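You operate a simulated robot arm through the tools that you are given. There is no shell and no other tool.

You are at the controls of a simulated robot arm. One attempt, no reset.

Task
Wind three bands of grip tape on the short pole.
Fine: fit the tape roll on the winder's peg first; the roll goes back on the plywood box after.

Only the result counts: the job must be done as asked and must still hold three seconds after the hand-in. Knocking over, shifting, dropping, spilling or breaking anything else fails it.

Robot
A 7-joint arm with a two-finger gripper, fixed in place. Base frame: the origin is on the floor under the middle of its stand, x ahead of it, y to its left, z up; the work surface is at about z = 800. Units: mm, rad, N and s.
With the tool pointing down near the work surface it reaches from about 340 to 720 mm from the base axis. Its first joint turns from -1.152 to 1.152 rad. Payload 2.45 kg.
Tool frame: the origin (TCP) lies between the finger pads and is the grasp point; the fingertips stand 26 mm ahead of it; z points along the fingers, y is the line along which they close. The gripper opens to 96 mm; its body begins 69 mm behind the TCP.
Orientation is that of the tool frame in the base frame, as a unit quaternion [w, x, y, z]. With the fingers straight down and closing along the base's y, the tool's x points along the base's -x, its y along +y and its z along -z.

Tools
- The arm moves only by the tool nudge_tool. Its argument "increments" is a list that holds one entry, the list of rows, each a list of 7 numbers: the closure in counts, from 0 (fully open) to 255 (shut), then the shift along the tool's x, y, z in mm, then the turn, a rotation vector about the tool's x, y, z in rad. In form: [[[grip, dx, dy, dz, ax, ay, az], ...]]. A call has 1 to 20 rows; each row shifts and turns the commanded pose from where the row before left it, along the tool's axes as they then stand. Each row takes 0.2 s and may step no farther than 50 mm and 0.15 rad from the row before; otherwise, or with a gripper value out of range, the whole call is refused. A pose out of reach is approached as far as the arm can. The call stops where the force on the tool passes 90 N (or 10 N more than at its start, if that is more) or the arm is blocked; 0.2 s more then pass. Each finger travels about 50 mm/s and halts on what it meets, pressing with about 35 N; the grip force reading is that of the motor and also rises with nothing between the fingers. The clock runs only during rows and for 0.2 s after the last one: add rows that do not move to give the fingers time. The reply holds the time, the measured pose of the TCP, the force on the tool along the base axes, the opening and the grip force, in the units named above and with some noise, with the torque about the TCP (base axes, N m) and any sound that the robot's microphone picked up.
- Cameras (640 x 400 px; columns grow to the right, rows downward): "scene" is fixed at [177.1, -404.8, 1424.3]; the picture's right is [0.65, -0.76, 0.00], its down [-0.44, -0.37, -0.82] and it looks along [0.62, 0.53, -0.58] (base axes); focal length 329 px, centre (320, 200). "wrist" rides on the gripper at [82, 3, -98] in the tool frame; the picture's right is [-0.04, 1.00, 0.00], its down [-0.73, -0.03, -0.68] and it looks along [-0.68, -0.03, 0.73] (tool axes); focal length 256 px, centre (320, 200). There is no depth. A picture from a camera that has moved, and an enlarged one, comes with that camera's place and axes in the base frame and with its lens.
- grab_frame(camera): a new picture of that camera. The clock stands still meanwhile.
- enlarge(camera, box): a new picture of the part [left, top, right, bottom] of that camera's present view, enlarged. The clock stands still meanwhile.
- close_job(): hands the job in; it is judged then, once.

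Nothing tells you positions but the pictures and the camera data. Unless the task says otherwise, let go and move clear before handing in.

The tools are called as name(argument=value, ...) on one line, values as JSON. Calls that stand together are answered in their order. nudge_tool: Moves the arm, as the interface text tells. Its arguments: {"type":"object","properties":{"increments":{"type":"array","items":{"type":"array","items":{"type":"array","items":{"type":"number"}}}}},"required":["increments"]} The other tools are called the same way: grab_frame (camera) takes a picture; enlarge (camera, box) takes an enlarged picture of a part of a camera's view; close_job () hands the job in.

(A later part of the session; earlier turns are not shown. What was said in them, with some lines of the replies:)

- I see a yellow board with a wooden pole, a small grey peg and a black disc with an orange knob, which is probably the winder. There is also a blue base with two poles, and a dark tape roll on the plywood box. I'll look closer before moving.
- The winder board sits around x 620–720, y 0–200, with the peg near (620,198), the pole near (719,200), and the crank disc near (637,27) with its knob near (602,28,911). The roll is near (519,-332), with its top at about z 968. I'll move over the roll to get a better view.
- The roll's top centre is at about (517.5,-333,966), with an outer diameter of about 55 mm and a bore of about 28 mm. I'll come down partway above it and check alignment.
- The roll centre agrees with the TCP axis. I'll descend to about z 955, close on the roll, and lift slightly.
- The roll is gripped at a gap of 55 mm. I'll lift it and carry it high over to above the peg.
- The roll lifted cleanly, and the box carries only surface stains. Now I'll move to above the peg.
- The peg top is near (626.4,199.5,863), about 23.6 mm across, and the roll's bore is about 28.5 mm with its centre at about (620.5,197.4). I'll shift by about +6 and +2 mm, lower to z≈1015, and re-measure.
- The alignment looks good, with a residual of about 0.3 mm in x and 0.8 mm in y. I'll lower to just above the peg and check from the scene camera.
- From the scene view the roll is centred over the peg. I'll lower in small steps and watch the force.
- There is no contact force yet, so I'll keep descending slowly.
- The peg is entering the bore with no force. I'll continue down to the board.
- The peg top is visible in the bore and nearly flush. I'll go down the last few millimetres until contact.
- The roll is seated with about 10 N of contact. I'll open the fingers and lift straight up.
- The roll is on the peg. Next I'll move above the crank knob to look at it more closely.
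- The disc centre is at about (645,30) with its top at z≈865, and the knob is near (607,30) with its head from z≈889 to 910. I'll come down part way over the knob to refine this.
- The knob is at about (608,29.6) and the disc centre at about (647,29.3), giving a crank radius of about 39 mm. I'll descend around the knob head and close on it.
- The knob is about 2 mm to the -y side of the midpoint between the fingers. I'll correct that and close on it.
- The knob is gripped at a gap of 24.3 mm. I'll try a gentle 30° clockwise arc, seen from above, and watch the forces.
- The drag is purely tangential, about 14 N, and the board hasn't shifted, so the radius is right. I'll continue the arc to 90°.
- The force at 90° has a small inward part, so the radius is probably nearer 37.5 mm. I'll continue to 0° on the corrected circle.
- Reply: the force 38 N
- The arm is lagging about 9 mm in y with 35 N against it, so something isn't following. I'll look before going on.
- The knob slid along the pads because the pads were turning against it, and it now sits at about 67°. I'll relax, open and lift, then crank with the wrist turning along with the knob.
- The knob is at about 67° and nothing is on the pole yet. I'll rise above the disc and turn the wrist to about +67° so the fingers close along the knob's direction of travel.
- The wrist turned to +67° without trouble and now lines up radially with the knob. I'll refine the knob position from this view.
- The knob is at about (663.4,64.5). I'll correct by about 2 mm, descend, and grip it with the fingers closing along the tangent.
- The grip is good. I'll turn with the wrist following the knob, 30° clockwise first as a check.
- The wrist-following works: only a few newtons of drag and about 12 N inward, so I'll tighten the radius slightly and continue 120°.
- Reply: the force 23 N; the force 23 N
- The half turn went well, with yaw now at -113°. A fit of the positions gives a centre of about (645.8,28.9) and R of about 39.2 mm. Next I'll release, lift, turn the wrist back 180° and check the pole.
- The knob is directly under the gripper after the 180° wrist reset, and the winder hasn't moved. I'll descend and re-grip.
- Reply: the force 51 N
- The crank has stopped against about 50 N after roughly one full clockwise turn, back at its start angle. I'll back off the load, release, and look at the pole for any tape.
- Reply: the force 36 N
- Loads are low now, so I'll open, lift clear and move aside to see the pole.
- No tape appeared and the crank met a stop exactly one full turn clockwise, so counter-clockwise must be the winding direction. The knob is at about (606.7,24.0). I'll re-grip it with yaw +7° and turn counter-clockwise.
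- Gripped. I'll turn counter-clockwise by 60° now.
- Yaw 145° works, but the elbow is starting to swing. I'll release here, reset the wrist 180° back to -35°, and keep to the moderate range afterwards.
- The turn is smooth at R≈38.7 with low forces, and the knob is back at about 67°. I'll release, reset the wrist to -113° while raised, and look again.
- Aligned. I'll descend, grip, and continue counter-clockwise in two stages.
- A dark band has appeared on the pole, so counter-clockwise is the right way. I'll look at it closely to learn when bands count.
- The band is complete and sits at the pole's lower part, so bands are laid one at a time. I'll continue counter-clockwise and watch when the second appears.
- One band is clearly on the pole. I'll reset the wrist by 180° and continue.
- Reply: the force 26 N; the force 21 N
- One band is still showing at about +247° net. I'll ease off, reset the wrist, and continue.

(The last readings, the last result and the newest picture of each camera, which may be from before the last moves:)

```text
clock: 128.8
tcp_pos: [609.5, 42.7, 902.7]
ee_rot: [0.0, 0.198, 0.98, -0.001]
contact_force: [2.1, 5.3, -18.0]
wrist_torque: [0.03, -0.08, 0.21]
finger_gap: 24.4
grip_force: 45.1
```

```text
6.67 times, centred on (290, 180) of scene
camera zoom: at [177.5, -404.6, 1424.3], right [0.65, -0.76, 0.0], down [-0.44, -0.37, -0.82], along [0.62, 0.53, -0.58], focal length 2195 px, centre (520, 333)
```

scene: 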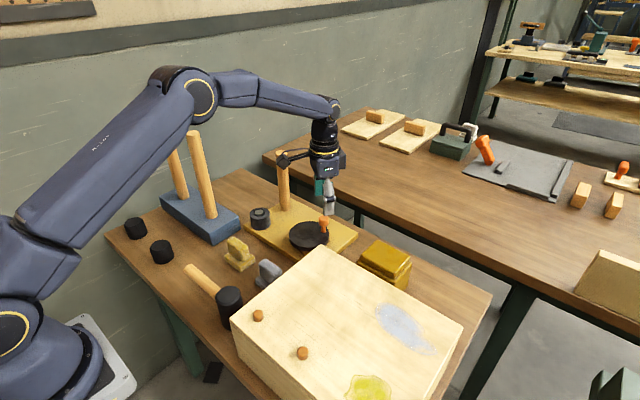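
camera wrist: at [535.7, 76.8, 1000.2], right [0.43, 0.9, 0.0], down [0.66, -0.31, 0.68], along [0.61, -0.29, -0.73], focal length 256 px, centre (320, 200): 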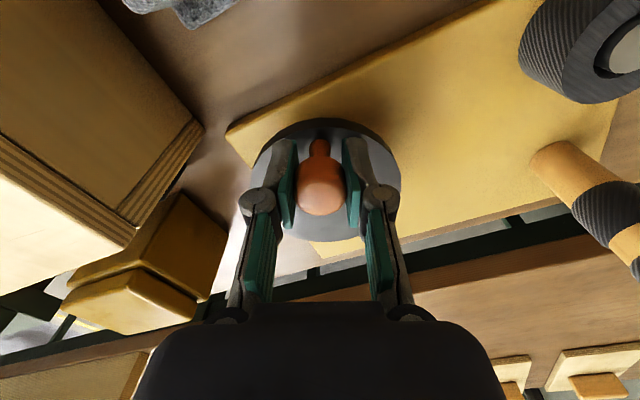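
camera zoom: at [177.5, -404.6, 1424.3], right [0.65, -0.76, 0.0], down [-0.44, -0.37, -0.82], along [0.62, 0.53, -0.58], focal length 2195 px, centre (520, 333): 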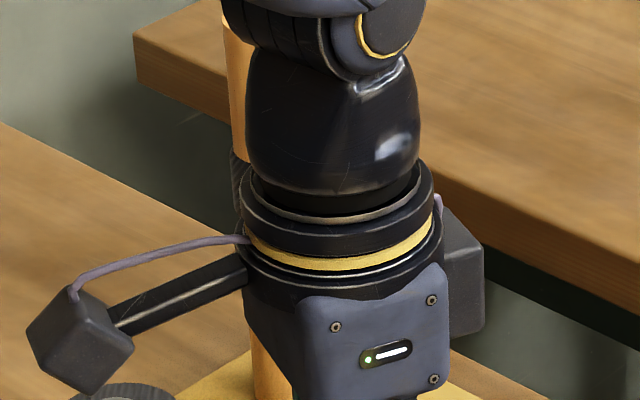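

Two bands are on the pole now, at about +337° net. I'll finish this half turn, then reset and approach the third band carefully.

nudge_tool(increments=[[[230, -0.211, -4.05, 0.3, 0, 0, -0.10472], [230, -0.211, -4.05, 0.3, 0, 0, -0.10472], [230, -0.211, -4.05, 0, 0, 0, -0.10472], [230, -0.211, -4.05, 0, 0, 0, -0.10472], [230, -0.211, -4.05, 0, 0, 0, -0.10472], [230, -0.211, -4.05, 0, 0, 0, -0.10472], [230, -0.211, -4.05, 0, 0, 0, -0.10472], [230, -0.211, -4.05, 0, 0, 0, -0.10472], [230, -0.211, -4.05, 0, 0, 0, -0.10472], [230, -0.211, -4.05, 0, 0, 0, -0.10472], [230, -0.211, -4.05, 0, 0, 0, -0.10472], [230, -0.211, -4.05, 0, 0, 0, -0.10472], [230, -0.211, -4.05, 0, 0, 0, -0.10472], [230, -0.211, -4.05, 0, 0, 0, -0.10472], [230, -0.211, -4.05, 0, 0, 0, -0.10472], [230, 0, 0, 0, 0, 0, 0]]])

enlarge(camera="scene", box=[220, 140, 360, 260])

enlarge(camera="wrist", box=[220, 60, 420, 260])

```text
clock: 132.2
tcp_pos: [629.3, -5.9, 902.8]
ee_rot: [0.001, -0.553, 0.833, 0.0]
contact_force: [9.0, 9.7, -1.4]
wrist_torque: [0.04, -0.05, -0.14]
finger_gap: 24.4
grip_force: 44.8
```

```text
3.33 times, centred on (290, 200) of scene
camera zoom: at [177.4, -404.5, 1424.3], right [0.65, -0.76, 0.0], down [-0.44, -0.37, -0.82], along [0.62, 0.53, -0.58], focal length 1098 px, centre (420, 200)
```

zoom: 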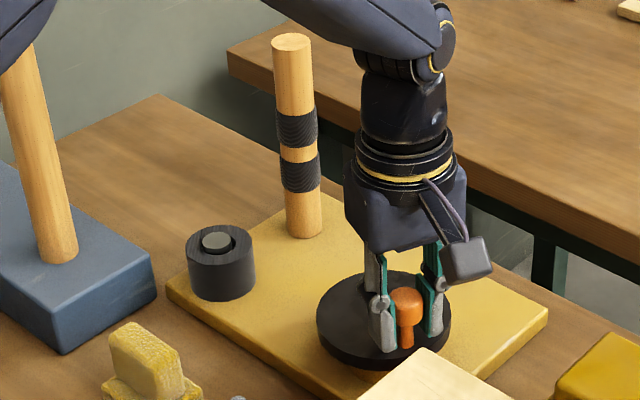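

```text
2.00 times, centred on (320, 160) of wrist
camera zoom: at [595.4, -80.0, 1000.2], right [-0.91, 0.42, 0.0], down [0.31, 0.66, 0.68], along [0.29, 0.62, -0.73], focal length 512 px, centre (320, 280)
```

zoom: 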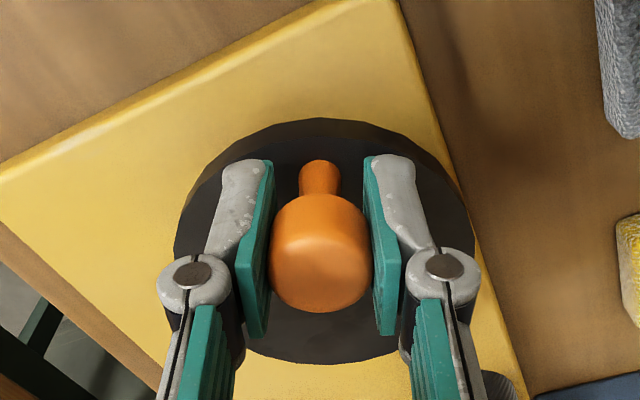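

Two bands are clearly visible. I'll reset the wrist again.

nudge_tool(increments=[[[120, 0, 0, 0, 0, 0, 0], [60, 0, 0, 0, 0, 0, 0], [60, 0, 0, 0, 0, 0, 0], [60, 0, 0, -20, 0, 0, 0], [60, 0, 0, -25, 0, 0, 0], [60, 0, 0, -25, 0, 0, 0], [60, 0, 0, 0, 0, 0, 0.1428], [60, 0, 0, 0, 0, 0, 0.1428], [60, 0, 0, 0, 0, 0, 0.1428], [60, 0, 0, 0, 0, 0, 0.1428], [60, 0, 0, 0, 0, 0, 0.1428], [60, 0, 0, 0, 0, 0, 0.1428], [60, 0, 0, 0, 0, 0, 0.1428], [60, 0, 0, 0, 0, 0, 0.1428], [60, 0, 0, 0, 0, 0, 0.1428], [60, 0, 0, 0, 0, 0, 0.1428], [60, 0, 0, 0, 0, 0, 0.1428]]])

nudge_tool(increments=[[[60, 0, 0, 0, 0, 0, 0.1428], [60, 0, 0, 0, 0, 0, 0.1428], [60, 0, 0, 0, 0, 0, 0.1428], [60, 0, 0, 0, 0, 0, 0.1428], [60, 0, 0, 0, 0, 0, 0.1428], [60, 0, 0, 0, 0, 0, 0.1428], [60, 0, 0, 0, 0, 0, 0.1428], [60, 0, 0, 0, 0, 0, 0.1428], [60, 0, 0, 0, 0, 0, 0.1428], [60, 0, 0, 0, 0, 0, 0.1428], [60, 0, 0, 0, 0, 0, 0.1428], [60, 0, 0, 0, 0, 0, 0], [60, 0, 0, 0, 0, 0, 0]]])

enlarge(camera="wrist", box=[220, 20, 420, 180])

enlarge(camera="scene", box=[220, 140, 360, 260])

```text
clock: 135.8
tcp_pos: [630.4, -7.3, 973.1]
ee_rot: [0.0, 0.201, 0.98, -0.001]
contact_force: [-0.3, 0.0, -0.2]
wrist_torque: [0.0, 0.01, -0.01]
finger_gap: 73.5
grip_force: 0.0
```

```text
clock: 138.6
tcp_pos: [629.3, -8.6, 970.5]
ee_rot: [0.0, 0.834, 0.552, 0.0]
contact_force: [-0.5, 0.5, -0.7]
wrist_torque: [-0.02, 0.01, 0.0]
finger_gap: 73.5
grip_force: 0.1
```

```text
2.50 times, centred on (320, 100) of wrist
camera zoom: at [665.1, 65.7, 1069.8], right [0.9, -0.43, 0.0], down [-0.31, -0.66, 0.68], along [-0.29, -0.61, -0.73], focal length 640 px, centre (320, 450)
```

zoom: 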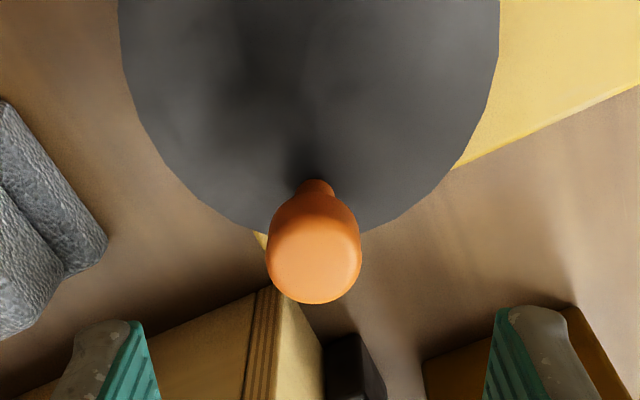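

```text
3.33 times, centred on (290, 200) of scene
camera zoom: at [177.1, -404.8, 1424.3], right [0.65, -0.76, 0.0], down [-0.44, -0.37, -0.82], along [0.62, 0.53, -0.58], focal length 1098 px, centre (420, 200)
```

zoom: 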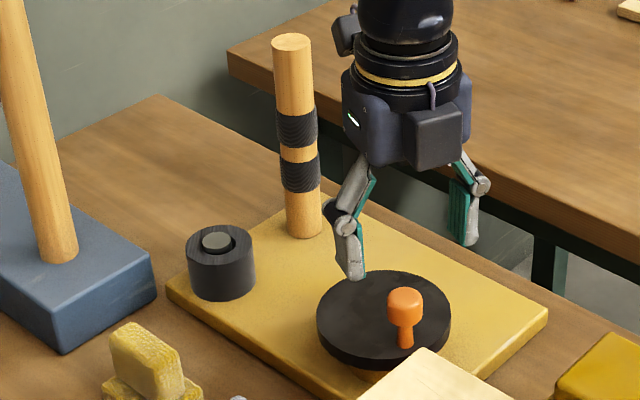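

nudge_tool(increments=[[[60, 1, -1.7, 23, 0, 0, 0], [60, 0, 0, 23, 0, 0, 0], [60, 0, 0, 22.5, 0, 0, 0], [60, 0, 0, 0, 0, 0, 0], [230, 0, 0, 0, 0, 0, 0], [230, 0, 0, 0, 0, 0, 0], [230, 0, 0, 0, 0, 0, 0], [230, 0, 0, 0, 0, 0, 0], [230, 0, 0, 0, 0, 0, 0]]])

nudge_tool(increments=[[[230, 0.19, 4.08, 0, 0, 0, -0.10472], [230, 0.19, 4.08, 0, 0, 0, -0.10472], [230, 0.19, 4.08, 0, 0, 0, -0.10472], [230, 0.19, 4.08, 0, 0, 0, -0.10472], [230, 0.19, 4.08, 0, 0, 0, -0.10472], [230, 0.19, 4.08, 0, 0, 0, -0.10472], [230, 0.19, 4.08, 0, 0, 0, -0.10472], [230, 0.19, 4.08, 0, 0, 0, -0.10472], [230, 0.19, 4.08, 0, 0, 0, -0.10472], [230, 0.19, 4.08, 0, 0, 0, -0.10472], [230, 0.19, 4.08, 0, 0, 0, -0.10472], [230, 0.19, 4.08, 0, 0, 0, -0.10472], [230, 0.19, 4.08, 0, 0, 0, -0.10472], [230, 0.19, 4.08, 0, 0, 0, -0.10472], [230, 0.19, 4.08, 0, 0, 0, -0.10472], [230, 0, 0, 0, 0, 0, 0]]])

enlarge(camera="scene", box=[220, 140, 360, 260])

enlarge(camera="wrist", box=[220, 60, 420, 260])

```text
clock: 140.6
tcp_pos: [628.9, -5.0, 903.0]
ee_rot: [0.0, 0.833, 0.553, 0.0]
contact_force: [-0.9, 0.3, -1.2]
wrist_torque: [0.0, 0.0, 0.03]
finger_gap: 24.6
grip_force: 45.5
```

```text
clock: 144.0
tcp_pos: [681.8, 15.8, 903.9]
ee_rot: [0.002, 0.198, 0.98, 0.0]
contact_force: [13.4, -9.5, -15.8]
wrist_torque: [-0.24, -0.41, 0.2]
finger_gap: 24.5
grip_force: 44.8
```

```text
3.33 times, centred on (290, 200) of scene
camera zoom: at [177.8, -405.0, 1424.1], right [0.65, -0.76, 0.0], down [-0.44, -0.37, -0.82], along [0.62, 0.53, -0.58], focal length 1098 px, centre (420, 200)
```

zoom: 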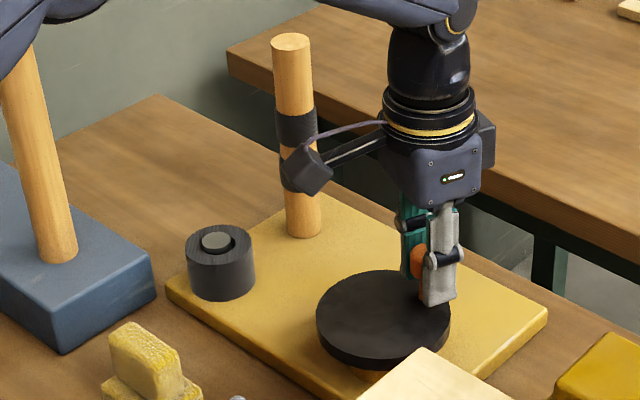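

```text
2.00 times, centred on (320, 160) of wrist
camera zoom: at [607.3, 49.9, 1001.1], right [0.42, 0.91, 0.0], down [0.66, -0.31, 0.68], along [0.62, -0.29, -0.73], focal length 512 px, centre (320, 280)
```

zoom: 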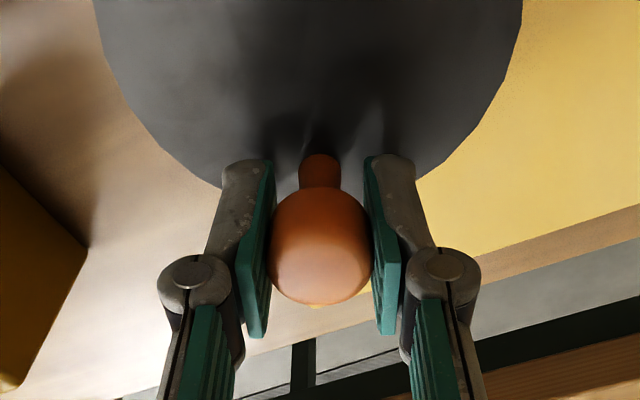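

nudge_tool(increments=[[[230, -0.3, 4.08, 0.3, 0, 0, -0.10472], [230, -0.2, 4.08, 0.3, 0, 0, -0.10472], [230, 0.0, 4.08, 0, 0, 0, -0.10472], [230, 0.19, 4.08, 0, 0, 0, -0.10472], [230, 0.19, 4.08, 0, 0, 0, -0.10472], [230, 0, 0, 0, 0, 0, 0]]])

enlarge(camera="scene", box=[220, 140, 360, 260])

```text
clock: 145.4
tcp_pos: [684.4, 38.0, 902.2]
ee_rot: [-0.002, -0.063, 0.998, 0.002]
contact_force: [-15.8, 4.7, 3.4]
wrist_torque: [-0.04, 1.15, -0.18]
finger_gap: 24.3
grip_force: 44.6
```

```text
3.33 times, centred on (290, 200) of scene
camera zoom: at [176.7, -404.7, 1424.4], right [0.65, -0.76, 0.0], down [-0.44, -0.37, -0.82], along [0.62, 0.53, -0.58], focal length 1098 px, centre (420, 200)
```

zoom: 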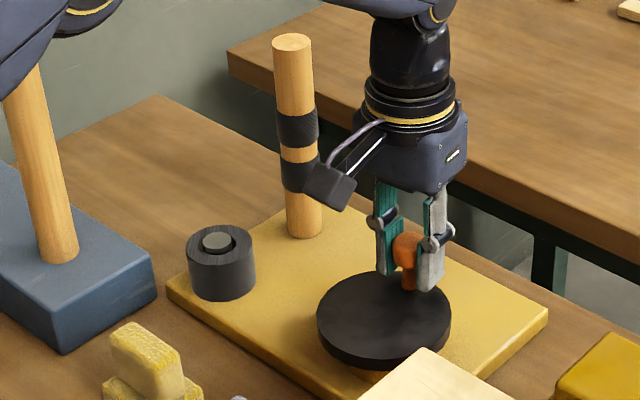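

nudge_tool(increments=[[[230, 0.6, 4.05, 0, 0, 0, -0.10472], [230, 0.5, 4.05, 0, 0, 0, -0.10472], [230, 0.2, 4.05, 0, 0, 0, -0.10472], [230, 0.2, 4.05, 0, 0, 0, -0.10472], [230, 0.2, 4.05, 0, 0, 0, -0.10472], [230, 0, 0, 0, 0, 0, 0]]])

enlarge(camera="scene", box=[220, 140, 360, 260])

```text
clock: 146.8
tcp_pos: [677.5, 53.9, 903.4]
ee_rot: [0.001, -0.319, 0.948, -0.001]
contact_force: [-3.4, 4.6, -1.5]
wrist_torque: [0.3, -0.26, -0.18]
finger_gap: 24.5
grip_force: 45.4
```

```text
3.33 times, centred on (290, 200) of scene
camera zoom: at [177.1, -404.7, 1424.3], right [0.65, -0.76, 0.0], down [-0.44, -0.37, -0.82], along [0.62, 0.53, -0.58], focal length 1098 px, centre (420, 200)
```

zoom: 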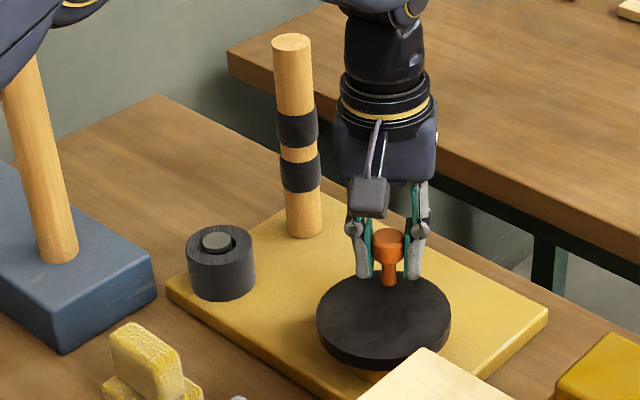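

Two bands still show at about +577°. Another 30°.

nudge_tool(increments=[[[230, 0.2, 4.07, 0, 0, 0, -0.10472], [230, 0.2, 4.07, 0, 0, 0, -0.10472], [230, 0.2, 4.07, 0, 0, 0, -0.10472], [230, 0.2, 4.07, 0, 0, 0, -0.10472], [230, 0.2, 4.07, 0, 0, 0, -0.10472], [230, 0, 0, 0, 0, 0, 0]]])

enlarge(camera="scene", box=[220, 140, 360, 260])

enlarge(camera="wrist", box=[220, 60, 420, 260])

```text
clock: 148.2
tcp_pos: [662.2, 67.4, 903.8]
ee_rot: [0.0, -0.553, 0.833, 0.0]
contact_force: [12.8, 5.3, 0.4]
wrist_torque: [-0.38, 0.03, 0.37]
finger_gap: 24.3
grip_force: 45.4
```

```text
3.33 times, centred on (290, 200) of scene
camera zoom: at [177.4, -404.6, 1424.3], right [0.65, -0.76, 0.0], down [-0.44, -0.37, -0.82], along [0.62, 0.53, -0.58], focal length 1098 px, centre (420, 200)
```

zoom: 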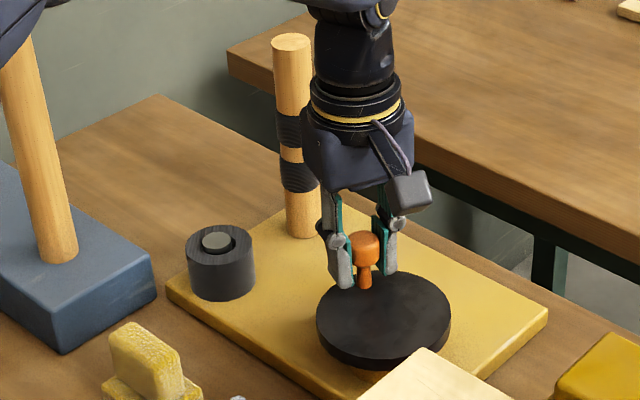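

```text
2.00 times, centred on (320, 160) of wrist
camera zoom: at [626.4, -8.2, 1001.1], right [-0.91, 0.42, 0.0], down [0.31, 0.66, 0.68], along [0.29, 0.62, -0.73], focal length 512 px, centre (320, 280)
```

zoom: 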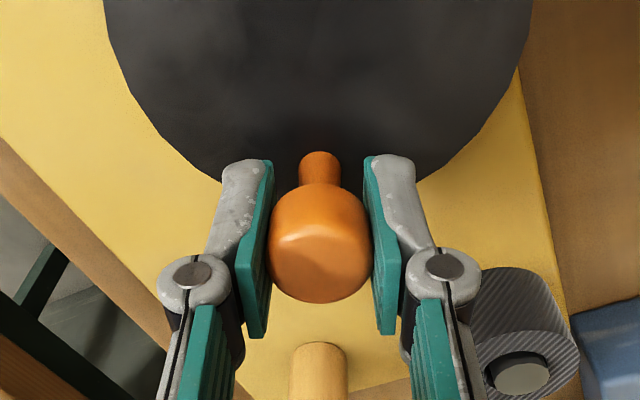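

Two bands at about +607°. I'll carry on past yaw 67° in small steps, watching the elbow and the pole.

nudge_tool(increments=[[[230, 0.0, 4.07, 0, 0, 0, -0.10472], [230, 0.1, 4.07, 0, 0, 0, -0.10472], [230, 0.2, 4.07, 0, 0, 0, -0.10472], [230, 0.2, 4.07, 0, 0, 0, -0.10472], [230, 0.2, 4.07, 0, 0, 0, -0.10472], [230, 0, 0, 0, 0, 0, 0]]])

grab_frame(camera="scene")

enlarge(camera="scene", box=[240, 140, 320, 220])

```text
clock: 149.6
tcp_pos: [640.0, 69.6, 903.2]
ee_rot: [0.0, 0.749, -0.662, 0.0]
contact_force: [8.2, 6.7, 4.0]
wrist_torque: [0.3, -0.01, 0.29]
finger_gap: 24.4
grip_force: 45.1
```

```text
taken
```

scene: 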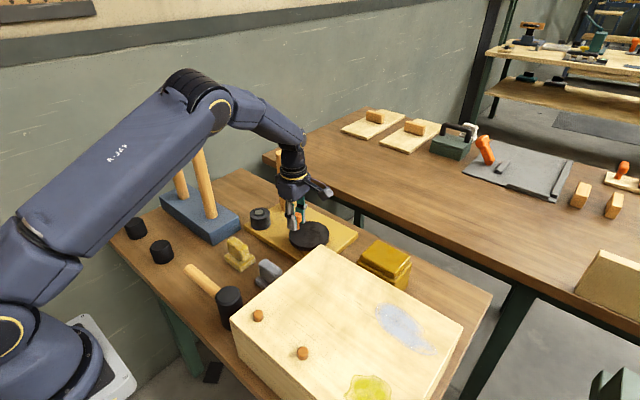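

```text
5.00 times, centred on (280, 180) of scene
camera zoom: at [177.2, -404.6, 1424.3], right [0.65, -0.76, 0.0], down [-0.44, -0.37, -0.82], along [0.62, 0.53, -0.58], focal length 1647 px, centre (520, 300)
```

zoom: 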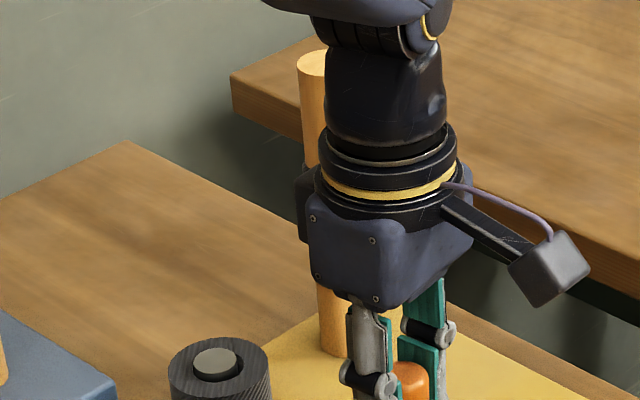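

The arm stays well clear of the rack poles. No third band is visible yet at about +637°. I'll continue 30° more.

nudge_tool(increments=[[[230, 0.1, 4.07, 0, 0, 0, -0.10472], [230, 0.1, 4.07, 0, 0, 0, -0.10472], [230, 0.2, 4.07, 0, 0, 0, -0.10472], [230, 0.2, 4.07, 0, 0, 0, -0.10472], [230, 0.2, 4.07, 0, 0, 0, -0.10472], [230, 0, 0, 0, 0, 0, 0]]])

grab_frame(camera="wrist")

enlarge(camera="scene", box=[240, 140, 320, 220])

```text
clock: 151.0
tcp_pos: [621.6, 62.0, 903.3]
ee_rot: [0.0, 0.896, -0.445, -0.001]
contact_force: [-2.5, 5.8, 15.2]
wrist_torque: [0.2, 0.22, 0.04]
finger_gap: 24.4
grip_force: 45.7
```

```text
taken
camera wrist: at [667.9, -5.4, 1001.2], right [-0.82, -0.57, 0.0], down [-0.42, 0.6, 0.68], along [-0.39, 0.56, -0.73], focal length 256 px, centre (320, 200)
```

wrist: 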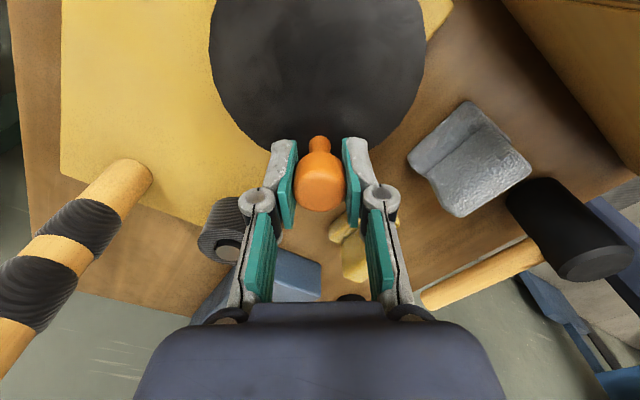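

```text
5.00 times, centred on (280, 180) of scene
camera zoom: at [176.8, -404.7, 1424.4], right [0.65, -0.76, 0.0], down [-0.44, -0.37, -0.82], along [0.62, 0.53, -0.58], focal length 1647 px, centre (520, 300)
```

zoom: 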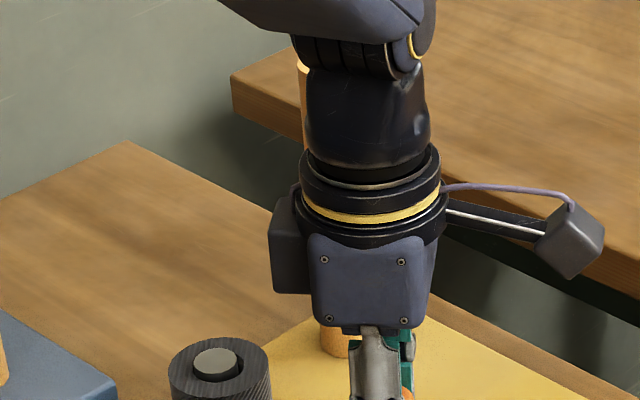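

enlarge(camera="scene", box=[290, 148, 310, 172])

enlarge(camera="wrist", box=[0, 140, 180, 400])

```text
16.00 times, centred on (300, 160) of scene
camera zoom: at [176.8, -404.7, 1424.4], right [0.65, -0.76, 0.0], down [-0.44, -0.37, -0.82], along [0.62, 0.53, -0.58], focal length 5269 px, centre (640, 840)
```

zoom: 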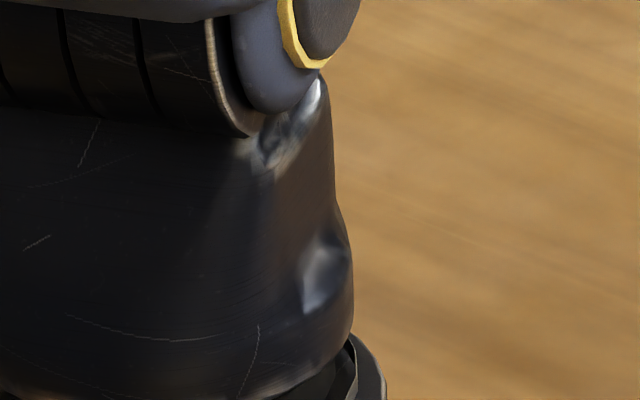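

```text
1.54 times, centred on (90, 270) of wrist
camera zoom: at [667.9, -5.4, 1001.2], right [-0.82, -0.57, 0.0], down [-0.42, 0.6, 0.68], along [-0.39, 0.56, -0.73], focal length 394 px, centre (674, 92)
```

zoom: 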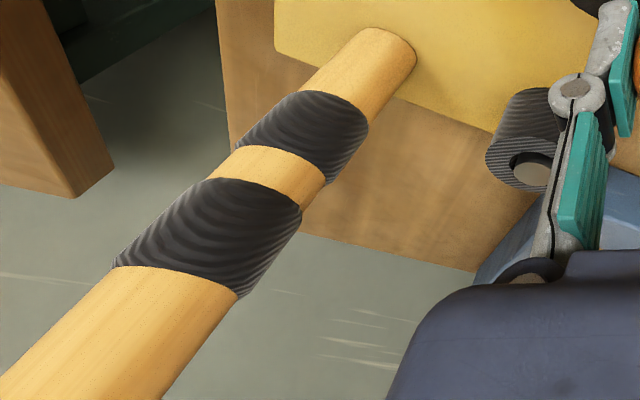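

The wrist view shows two bands with bare pole above them, so no third band yet at about +667°. I'll go 18° further.

nudge_tool(increments=[[[230, 0.2, 4.07, 0, 0, 0, -0.10472], [230, 0.2, 4.07, 0, 0, 0, -0.10472], [230, 0.2, 4.07, 0, 0, 0, -0.10472], [230, 0, 0, 0, 0, 0, 0]]])

enlarge(camera="scene", box=[240, 140, 320, 220])

grab_frame(camera="wrist")

```text
clock: 152.0
tcp_pos: [611.7, 53.5, 903.1]
ee_rot: [0.0, 0.954, -0.299, 0.001]
contact_force: [-5.9, 6.1, 17.4]
wrist_torque: [0.16, 0.17, 0.04]
finger_gap: 24.4
grip_force: 45.2
```

```text
5.00 times, centred on (280, 180) of scene
camera zoom: at [176.6, -404.7, 1424.4], right [0.65, -0.76, 0.0], down [-0.44, -0.37, -0.82], along [0.62, 0.53, -0.58], focal length 1647 px, centre (520, 300)
```

zoom: 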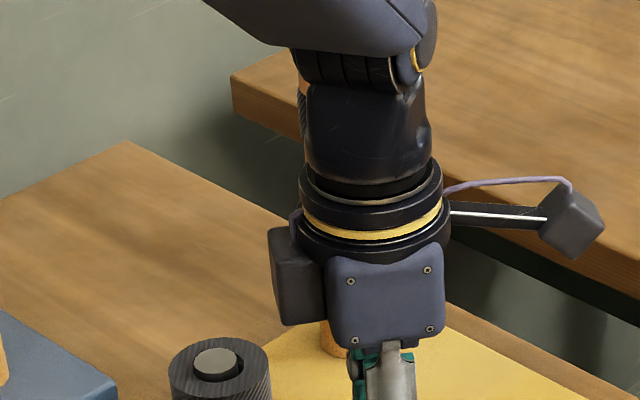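

```text
taken
camera wrist: at [677.5, 3.3, 1001.1], right [-0.6, -0.8, 0.0], down [-0.59, 0.44, 0.68], along [-0.54, 0.41, -0.73], focal length 256 px, centre (320, 200)
```

wrist: 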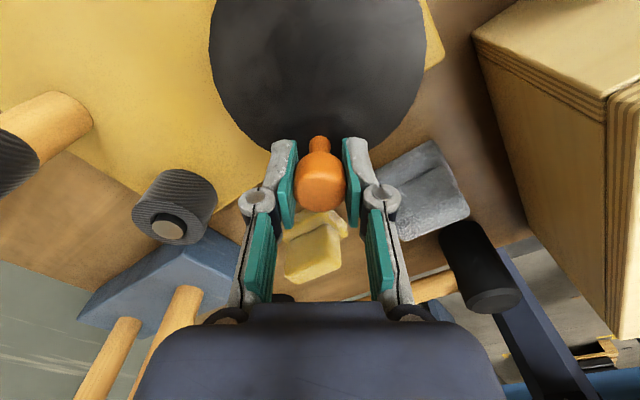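

enlarge(camera="scene", box=[294, 150, 310, 174])

```text
16.00 times, centred on (302, 162) of scene
camera zoom: at [176.6, -404.7, 1424.4], right [0.65, -0.76, 0.0], down [-0.44, -0.37, -0.82], along [0.62, 0.53, -0.58], focal length 5269 px, centre (608, 808)
```

zoom: 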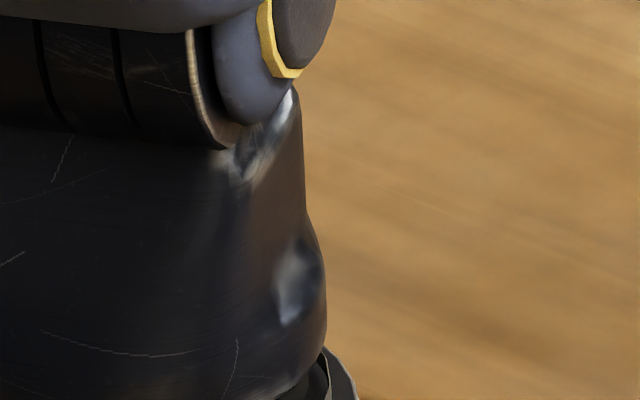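

enlarge(camera="scene", box=[266, 148, 290, 176])

```text
14.29 times, centred on (278, 162) of scene
camera zoom: at [176.6, -404.7, 1424.4], right [0.65, -0.76, 0.0], down [-0.44, -0.37, -0.82], along [0.62, 0.53, -0.58], focal length 4704 px, centre (920, 743)
```

zoom: 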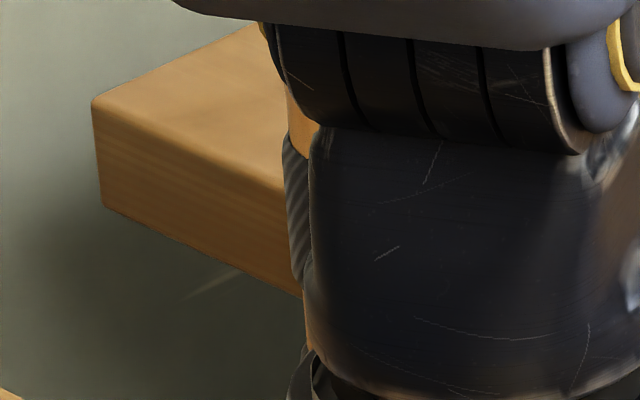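

The third band is now visible at the pole's edge. I'll release the knob, rise, and turn the wrist back to yaw 0 before checking the pole.

nudge_tool(increments=[[[120, 0, 0, 0, 0, 0, 0], [60, 0, 0, 0, 0, 0, 0], [60, 0, 0, 0, 0, 0, 0], [60, 0, 0, -20, 0, 0, 0], [60, 0, 0, -25, 0, 0, 0], [60, 0, 0, -25, 0, 0, 0], [60, 0, 0, 0, 0, 0, 0.141], [60, 0, 0, 0, 0, 0, 0.141], [60, 0, 0, 0, 0, 0, 0.141], [60, 0, 0, 0, 0, 0, 0.141], [60, 0, 0, 0, 0, 0, 0.141], [60, 0, 0, 0, 0, 0, 0.141], [60, 0, 0, 0, 0, 0, 0.141], [60, 0, 0, 0, 0, 0, 0.141], [60, 0, 0, 0, 0, 0, 0.141], [60, 0, 0, 0, 0, 0, 0.141]]])

nudge_tool(increments=[[[60, 0, 0, 0, 0, 0, 0.141], [60, 0, 0, 0, 0, 0, 0.141], [60, 0, 0, 0, 0, 0, 0.141], [60, 0, 0, 0, 0, 0, 0.141], [60, 0, 0, 0, 0, 0, 0.141], [60, 0, 0, 0, 0, 0, 0.141], [60, 0, 0, 0, 0, 0, 0.141], [60, 0, 0, 0, 0, 0, 0.141], [60, 0, 0, -20, 0, 0, 0], [60, 0, 0, -25, 0, 0, 0], [60, 0, 0, 0, 0, 0, 0]]])

grab_frame(camera="wrist")

enlarge(camera="scene", box=[220, 140, 360, 260])

```text
clock: 155.4
tcp_pos: [613.2, 52.7, 972.3]
ee_rot: [0.0, -0.53, 0.848, -0.001]
contact_force: [-0.3, 0.7, -0.5]
wrist_torque: [-0.01, 0.01, -0.02]
finger_gap: 73.4
grip_force: 0.0
```

```text
clock: 157.8
tcp_pos: [613.2, 54.1, 1020.7]
ee_rot: [0.0, 0.004, 1.0, 0.001]
contact_force: [0.2, -0.1, -0.7]
wrist_torque: [0.03, -0.01, -0.02]
finger_gap: 73.4
grip_force: 0.1
```

```text
taken
camera wrist: at [531.3, 57.1, 1116.8], right [0.05, 1.0, 0.0], down [0.73, -0.03, 0.68], along [0.68, -0.03, -0.73], focal length 256 px, centre (320, 200)
```

wrist: 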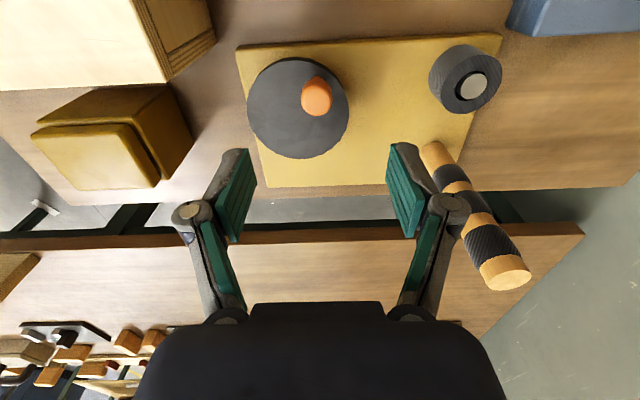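

```text
3.33 times, centred on (290, 200) of scene
camera zoom: at [177.1, -404.8, 1424.3], right [0.65, -0.76, 0.0], down [-0.44, -0.37, -0.82], along [0.62, 0.53, -0.58], focal length 1098 px, centre (420, 200)
```

zoom: 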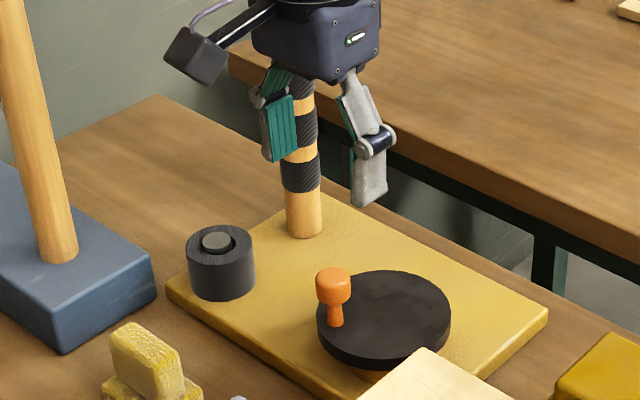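

Three bands are confirmed on the pole. Now I'll fetch the roll: straighten the yaw and move above the peg.

nudge_tool(increments=[[[40, -3, 30, 0, 0, 0, -0.008], [40, -3, 40, 0, 0, 0, 0], [40, -4, 40, 0, 0, 0, 0], [40, -3, 36, 0, 0, 0, 0], [40, 0, 0, 0, 0, 0, 0], [40, 0, 0, 0, 0, 0, 0]]])

grab_frame(camera="wrist")

enlarge(camera="wrist", box=[230, 10, 410, 150])

enlarge(camera="scene", box=[220, 100, 340, 250])

```text
clock: 159.2
tcp_pos: [626.0, 200.0, 1018.8]
ee_rot: [0.001, -0.001, 1.0, 0.0]
contact_force: [0.5, -0.5, -0.1]
wrist_torque: [-0.03, 0.0, -0.03]
finger_gap: 80.9
grip_force: 0.1
```

```text
taken
camera wrist: at [544.6, 202.2, 1116.9], right [0.04, 1.0, 0.0], down [0.73, -0.03, 0.68], along [0.68, -0.03, -0.73], focal length 256 px, centre (320, 200)
```

wrist: 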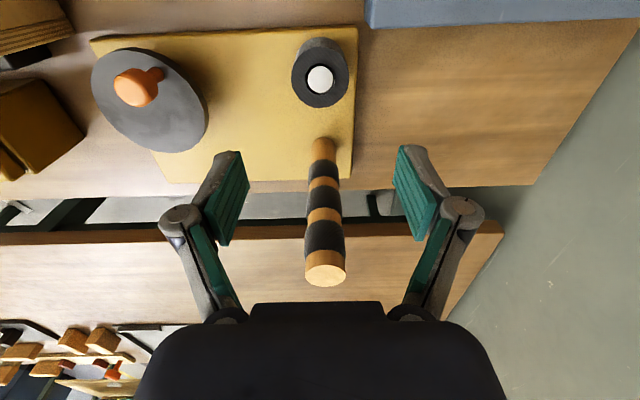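

```text
2.86 times, centred on (320, 80) of wrist
camera zoom: at [544.6, 202.2, 1116.9], right [0.04, 1.0, 0.0], down [0.73, -0.03, 0.68], along [0.68, -0.03, -0.73], focal length 731 px, centre (320, 543)
```

zoom: 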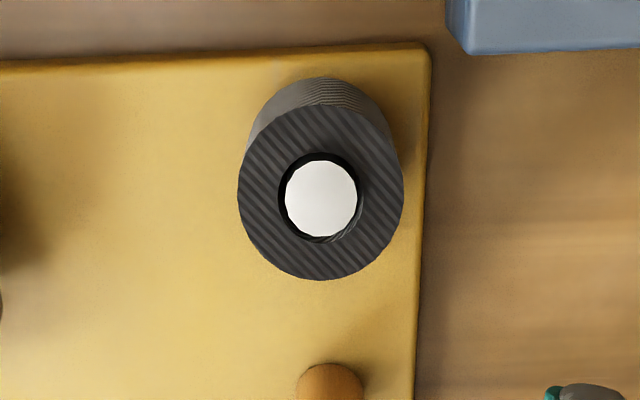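

```text
2.67 times, centred on (280, 175) of scene
camera zoom: at [177.1, -404.8, 1424.3], right [0.65, -0.76, 0.0], down [-0.44, -0.37, -0.82], along [0.62, 0.53, -0.58], focal length 878 px, centre (427, 267)
```

zoom: 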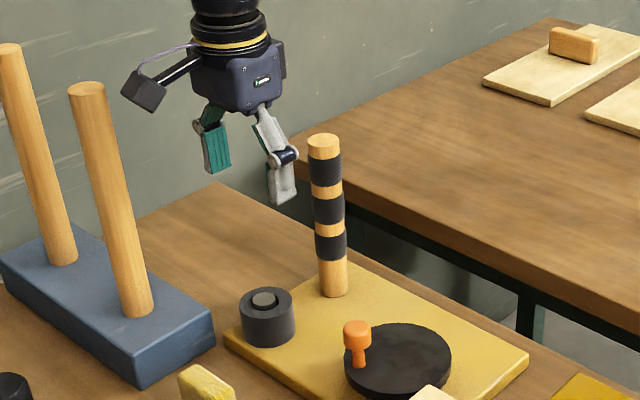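

All three bands are intact. The roll is directly under the gripper, so I'll descend, grip it, and lift straight off the peg.

nudge_tool(increments=[[[40, 0, 0, 25, 0, 0, 0], [40, 0, 0, 30, 0, 0, 0], [40, 0, 0, 30, 0, 0, 0], [40, 0, 0, 30, 0, 0, 0], [40, 0, 0, 25, 0, 0, 0], [40, 0, 0, 15, 0, 0, 0], [40, 0, 0, 10, 0, 0, 0], [40, 0, 0, 0, 0, 0, 0]]])

enlarge(camera="wrist", box=[230, 80, 410, 260])

enlarge(camera="scene", box=[230, 180, 290, 240])

```text
clock: 161.0
tcp_pos: [627.6, 199.6, 852.6]
ee_rot: [0.0, 0.0, 1.0, 0.0]
contact_force: [0.5, -0.2, 0.6]
wrist_torque: [0.03, 0.01, 0.01]
finger_gap: 81.1
grip_force: 0.0
```

```text
2.22 times, centred on (320, 170) of wrist
camera zoom: at [545.1, 202.2, 950.3], right [0.04, 1.0, 0.0], down [0.73, -0.03, 0.68], along [0.68, -0.03, -0.73], focal length 569 px, centre (320, 267)
```

zoom: 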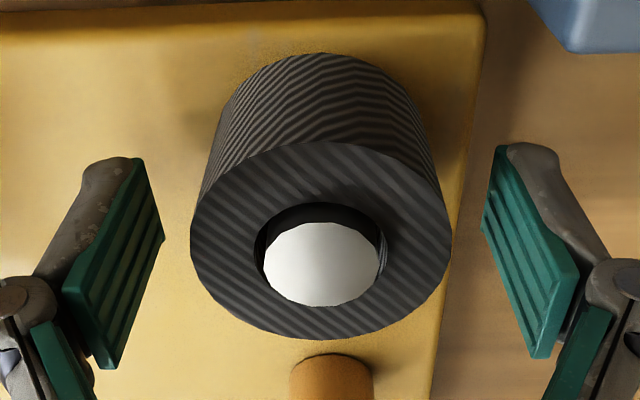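

```text
6.67 times, centred on (260, 210) of scene
camera zoom: at [177.1, -404.8, 1424.3], right [0.65, -0.76, 0.0], down [-0.44, -0.37, -0.82], along [0.62, 0.53, -0.58], focal length 2195 px, centre (720, 133)
```

zoom: 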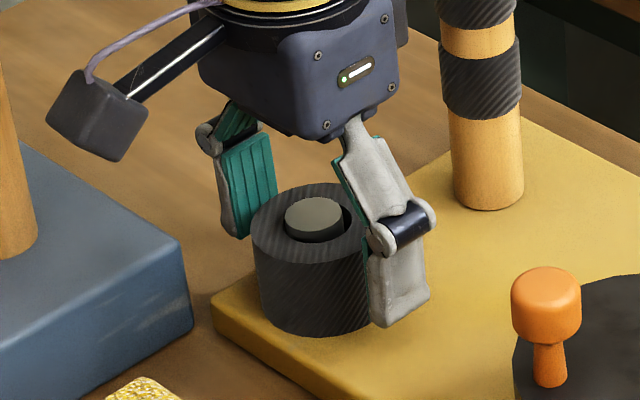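

The fingers straddle the roll evenly. I'll close and lift slowly.

nudge_tool(increments=[[[160, 0, 0, 0, 0, 0, 0], [160, 0, 0, 0, 0, 0, 0], [160, 0, 0, 0, 0, 0, 0], [160, 0, 0, 0, 0, 0, 0], [160, 0, 0, -3, 0, 0, 0], [160, 0, 0, -5, 0, 0, 0], [160, 0, 0, -8, 0, 0, 0], [160, 0, 0, -10, 0, 0, 0], [160, 0, 0, 0, 0, 0, 0]]])

enlarge(camera="scene", box=[220, 140, 360, 260])

```text
clock: 163.0
tcp_pos: [627.0, 199.0, 880.4]
ee_rot: [0.0, 0.0, 1.0, 0.0]
contact_force: [0.4, 0.0, -0.3]
wrist_torque: [-0.01, 0.04, 0.0]
finger_gap: 54.6
grip_force: 35.0
```

```text
3.33 times, centred on (290, 200) of scene
camera zoom: at [177.1, -404.8, 1424.3], right [0.65, -0.76, 0.0], down [-0.44, -0.37, -0.82], along [0.62, 0.53, -0.58], focal length 1098 px, centre (420, 200)
```

zoom: 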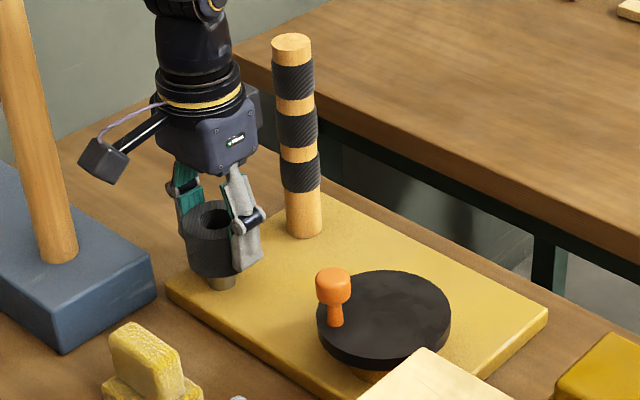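

The roll came free of the peg cleanly. I'll raise it fully and carry it back over the box.

nudge_tool(increments=[[[160, 0, 0, -15, 0, 0, 0], [160, 0, 0, -25, 0, 0, 0], [160, 0, 0, -30, 0, 0, 0], [160, 0, 0, -30, 0, 0, 0], [160, 0, 0, -30, 0, 0, 0], [160, 0, 0, -30, 0, 0, 0], [160, 0, 0, -20, 0, 0, 0], [160, 0, 0, 0, 0, 0, 0]]])

nudge_tool(increments=[[[160, 5, -20, 0, 0, 0, 0], [160, 8, -38, 0, 0, 0, 0], [160, 8, -40, 0, 0, 0, 0], [160, 8, -40, 0, 0, 0, 0], [160, 8, -40, 0, 0, 0, 0], [160, 8, -40, 0, 0, 0, 0], [160, 8, -40, 0, 0, 0, 0], [160, 8, -40, 0, 0, 0, 0], [160, 8, -40, 0, 0, 0, 0], [160, 8, -40, 0, 0, 0, 0], [160, 8, -40, 0, 0, 0, 0], [160, 8, -40, 0, 0, 0, 0], [160, 8, -38, 0, 0, 0, 0], [160, 7.3, -36.4, 0, 0, 0, 0], [160, 0, 0, 0, 0, 0, 0], [160, 0, 0, 0, 0, 0, 0]]])

grab_frame(camera="wrist")

grab_frame(camera="scene")

```text
clock: 164.8
tcp_pos: [625.4, 198.8, 1060.6]
ee_rot: [0.001, -0.002, 1.0, 0.0]
contact_force: [0.4, 0.0, -0.6]
wrist_torque: [-0.01, -0.01, 0.0]
finger_gap: 54.8
grip_force: 35.0
```

```text
clock: 168.2
tcp_pos: [518.4, -334.7, 1060.5]
ee_rot: [0.0, -0.001, 1.0, 0.0]
contact_force: [-0.2, -0.4, -1.0]
wrist_torque: [-0.01, 0.03, 0.02]
finger_gap: 55.1
grip_force: 35.0
```

```text
taken
camera wrist: at [437.1, -332.2, 1157.3], right [0.04, 1.0, 0.0], down [0.73, -0.03, 0.68], along [0.68, -0.03, -0.73], focal length 256 px, centre (320, 200)
```

wrist: 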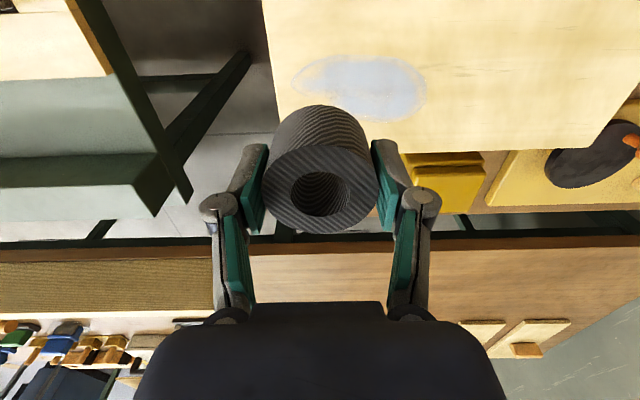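

```text
taken
```

scene: 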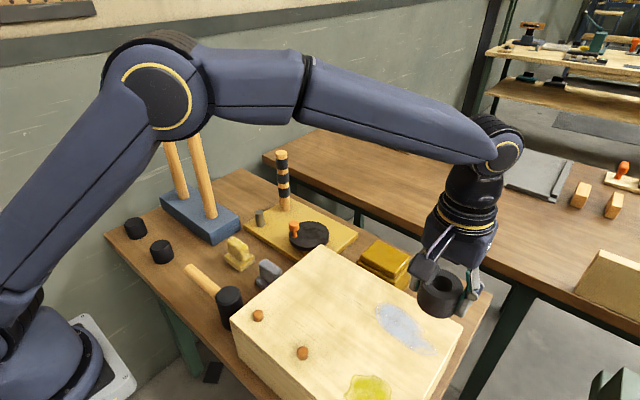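

I'm back over the roll's original spot on the box. I'll lower it, with slow steps at the end until contact.

nudge_tool(increments=[[[160, 0, 0, 20, 0, 0, 0], [160, 0, 0, 25, 0, 0, 0], [160, 0, 0, 25, 0, 0, 0], [160, 0, 0, 18, 0, 0, 0], [160, 0, 0, 8, 0, 0, 0], [160, 0, 0, 0, 0, 0, 0]]])

enlarge(camera="scene", box=[360, 230, 500, 370])

```text
clock: 169.6
tcp_pos: [518.5, -334.2, 963.1]
ee_rot: [0.0, -0.001, 1.0, 0.0]
contact_force: [-0.4, 1.1, -0.6]
wrist_torque: [-0.01, 0.02, 0.01]
finger_gap: 54.7
grip_force: 34.6
```

```text
2.86 times, centred on (430, 300) of scene
camera zoom: at [177.1, -404.8, 1424.3], right [0.65, -0.76, 0.0], down [-0.44, -0.37, -0.82], along [0.62, 0.53, -0.58], focal length 941 px, centre (6, -86)
```

zoom: 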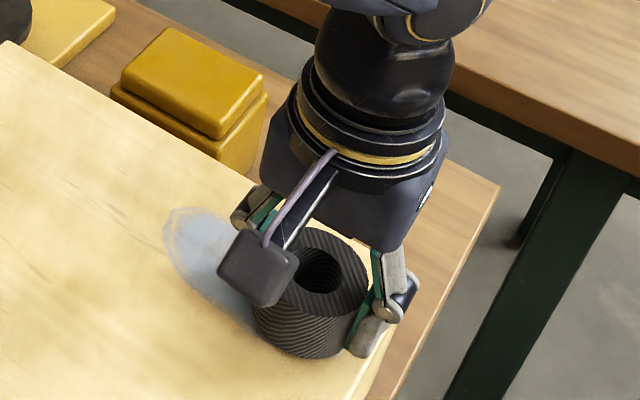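

nudge_tool(increments=[[[160, 0, 0, 1.5, 0, 0, 0], [160, 0, 0, 1.5, 0, 0, 0], [160, 0, 0, 1, 0, 0, 0], [160, 0, 0, 0.7, 0, 0, 0], [160, 0, 0, 0, 0, 0, 0]]])

```text
clock: 170.8
tcp_pos: [518.7, -333.1, 957.8]
ee_rot: [0.0, -0.002, 1.0, 0.0]
contact_force: [0.1, -0.4, -1.2]
wrist_torque: [0.0, 0.0, 0.03]
finger_gap: 54.7
grip_force: 34.8
```

There's no contact yet at z≈957.8, so I'll continue in sub-millimetre steps.

nudge_tool(increments=[[[160, 0, 0, 0.5, 0, 0, 0], [160, 0, 0, 0.5, 0, 0, 0], [160, 0, 0, 0.5, 0, 0, 0], [160, 0, 0, 0, 0, 0, 0]]])

```text
clock: 171.8
tcp_pos: [519.2, -333.9, 957.1]
ee_rot: [-0.001, 0.0, 1.0, 0.0]
contact_force: [-7.1, 6.5, 18.5]
wrist_torque: [0.29, 0.21, 0.03]
finger_gap: 54.9
grip_force: 35.4
```

Contact at about 18 N. I'll ease up slightly, open, and lift clear.

nudge_tool(increments=[[[160, 0, 0, -0.5, 0, 0, 0], [130, 0, 0, 0, 0, 0, 0], [60, 0, 0, 0, 0, 0, 0], [40, 0, 0, 0, 0, 0, 0], [40, 0, 0, 0, 0, 0, 0], [40, 0, 0, 0, 0, 0, 0], [40, 0, 0, -10, 0, 0, 0], [40, 0, 0, -20, 0, 0, 0], [40, 0, 0, -30, 0, 0, 0], [40, 0, 0, -40, 0, 0, 0], [40, 0, 0, -40, 0, 0, 0], [40, 0, 0, -40, 0, 0, 0], [40, 0, 0, 0, 0, 0, 0]]])

grab_frame(camera="wrist")

grab_frame(camera="scene")

enlarge(camera="scene", box=[220, 140, 360, 260])

enlarge(camera="scene", box=[360, 270, 480, 370])

```text
clock: 174.6
tcp_pos: [519.3, -332.3, 1139.0]
ee_rot: [0.0, -0.001, 1.0, 0.0]
contact_force: [0.6, -0.3, 0.3]
wrist_torque: [0.06, -0.02, -0.02]
finger_gap: 81.1
grip_force: 0.1
```

```text
taken
camera wrist: at [437.8, -329.5, 1235.9], right [0.04, 1.0, 0.0], down [0.73, -0.03, 0.68], along [0.68, -0.03, -0.73], focal length 256 px, centre (320, 200)
```

wrist: 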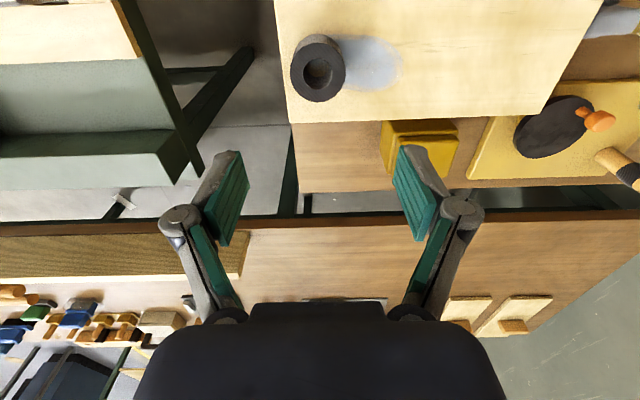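

```text
taken
```

scene: 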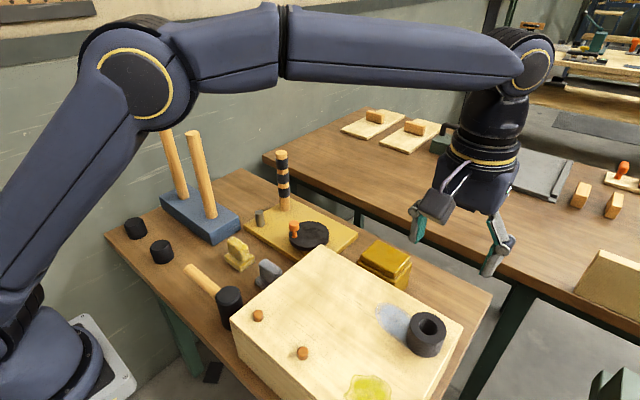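

```text
3.33 times, centred on (290, 200) of scene
camera zoom: at [177.1, -404.8, 1424.3], right [0.65, -0.76, 0.0], down [-0.44, -0.37, -0.82], along [0.62, 0.53, -0.58], focal length 1098 px, centre (420, 200)
```

zoom: 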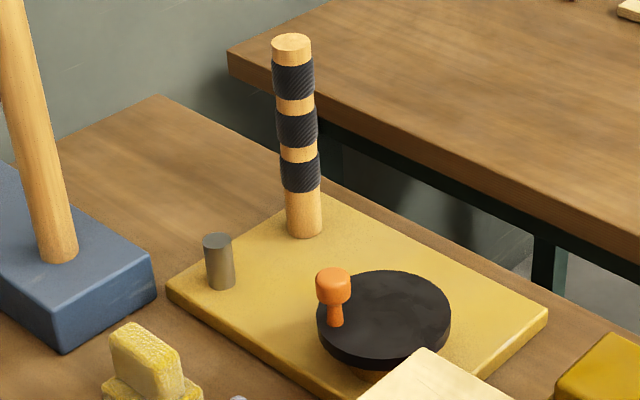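

```text
4.00 times, centred on (420, 320) of scene
camera zoom: at [177.1, -404.8, 1424.3], right [0.65, -0.76, 0.0], down [-0.44, -0.37, -0.82], along [0.62, 0.53, -0.58], focal length 1317 px, centre (-80, -280)
```

zoom: 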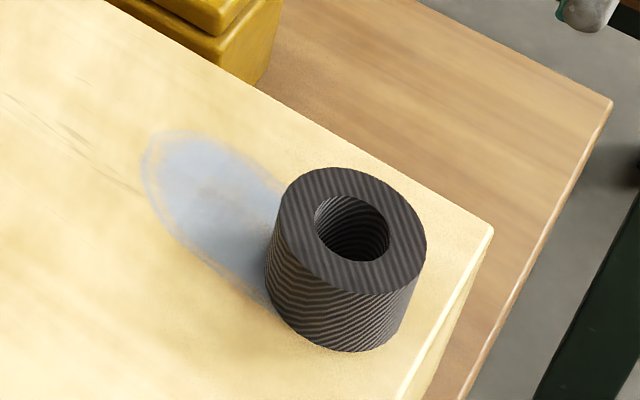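

The pole carries three bands, the roll stands upright on the plywood box where it started, and the other objects look undisturbed. The gripper is open and clear, so I'm handing in.

close_job()

```text
The job is handed in.
```

The short pole on the winder now has three bands of grip tape, and the tape roll is back on the plywood box where it started. I've handed the job in; the result hasn't come back.

- **Roll on the peg:** I fitted the roll on the winder's peg before cranking and lifted it off straight afterwards.
- **Cranking:** I first turned the crank clockwise. It laid no tape and hit a stop after one full turn, pushing back with about 50 N. Turning it counter-clockwise laid the bands, and I stopped as soon as the third one appeared.
- **Other objects:** in the last pictures the winder board hadn't moved and nothing else looked disturbed. The gripper was open and clear at hand-in.
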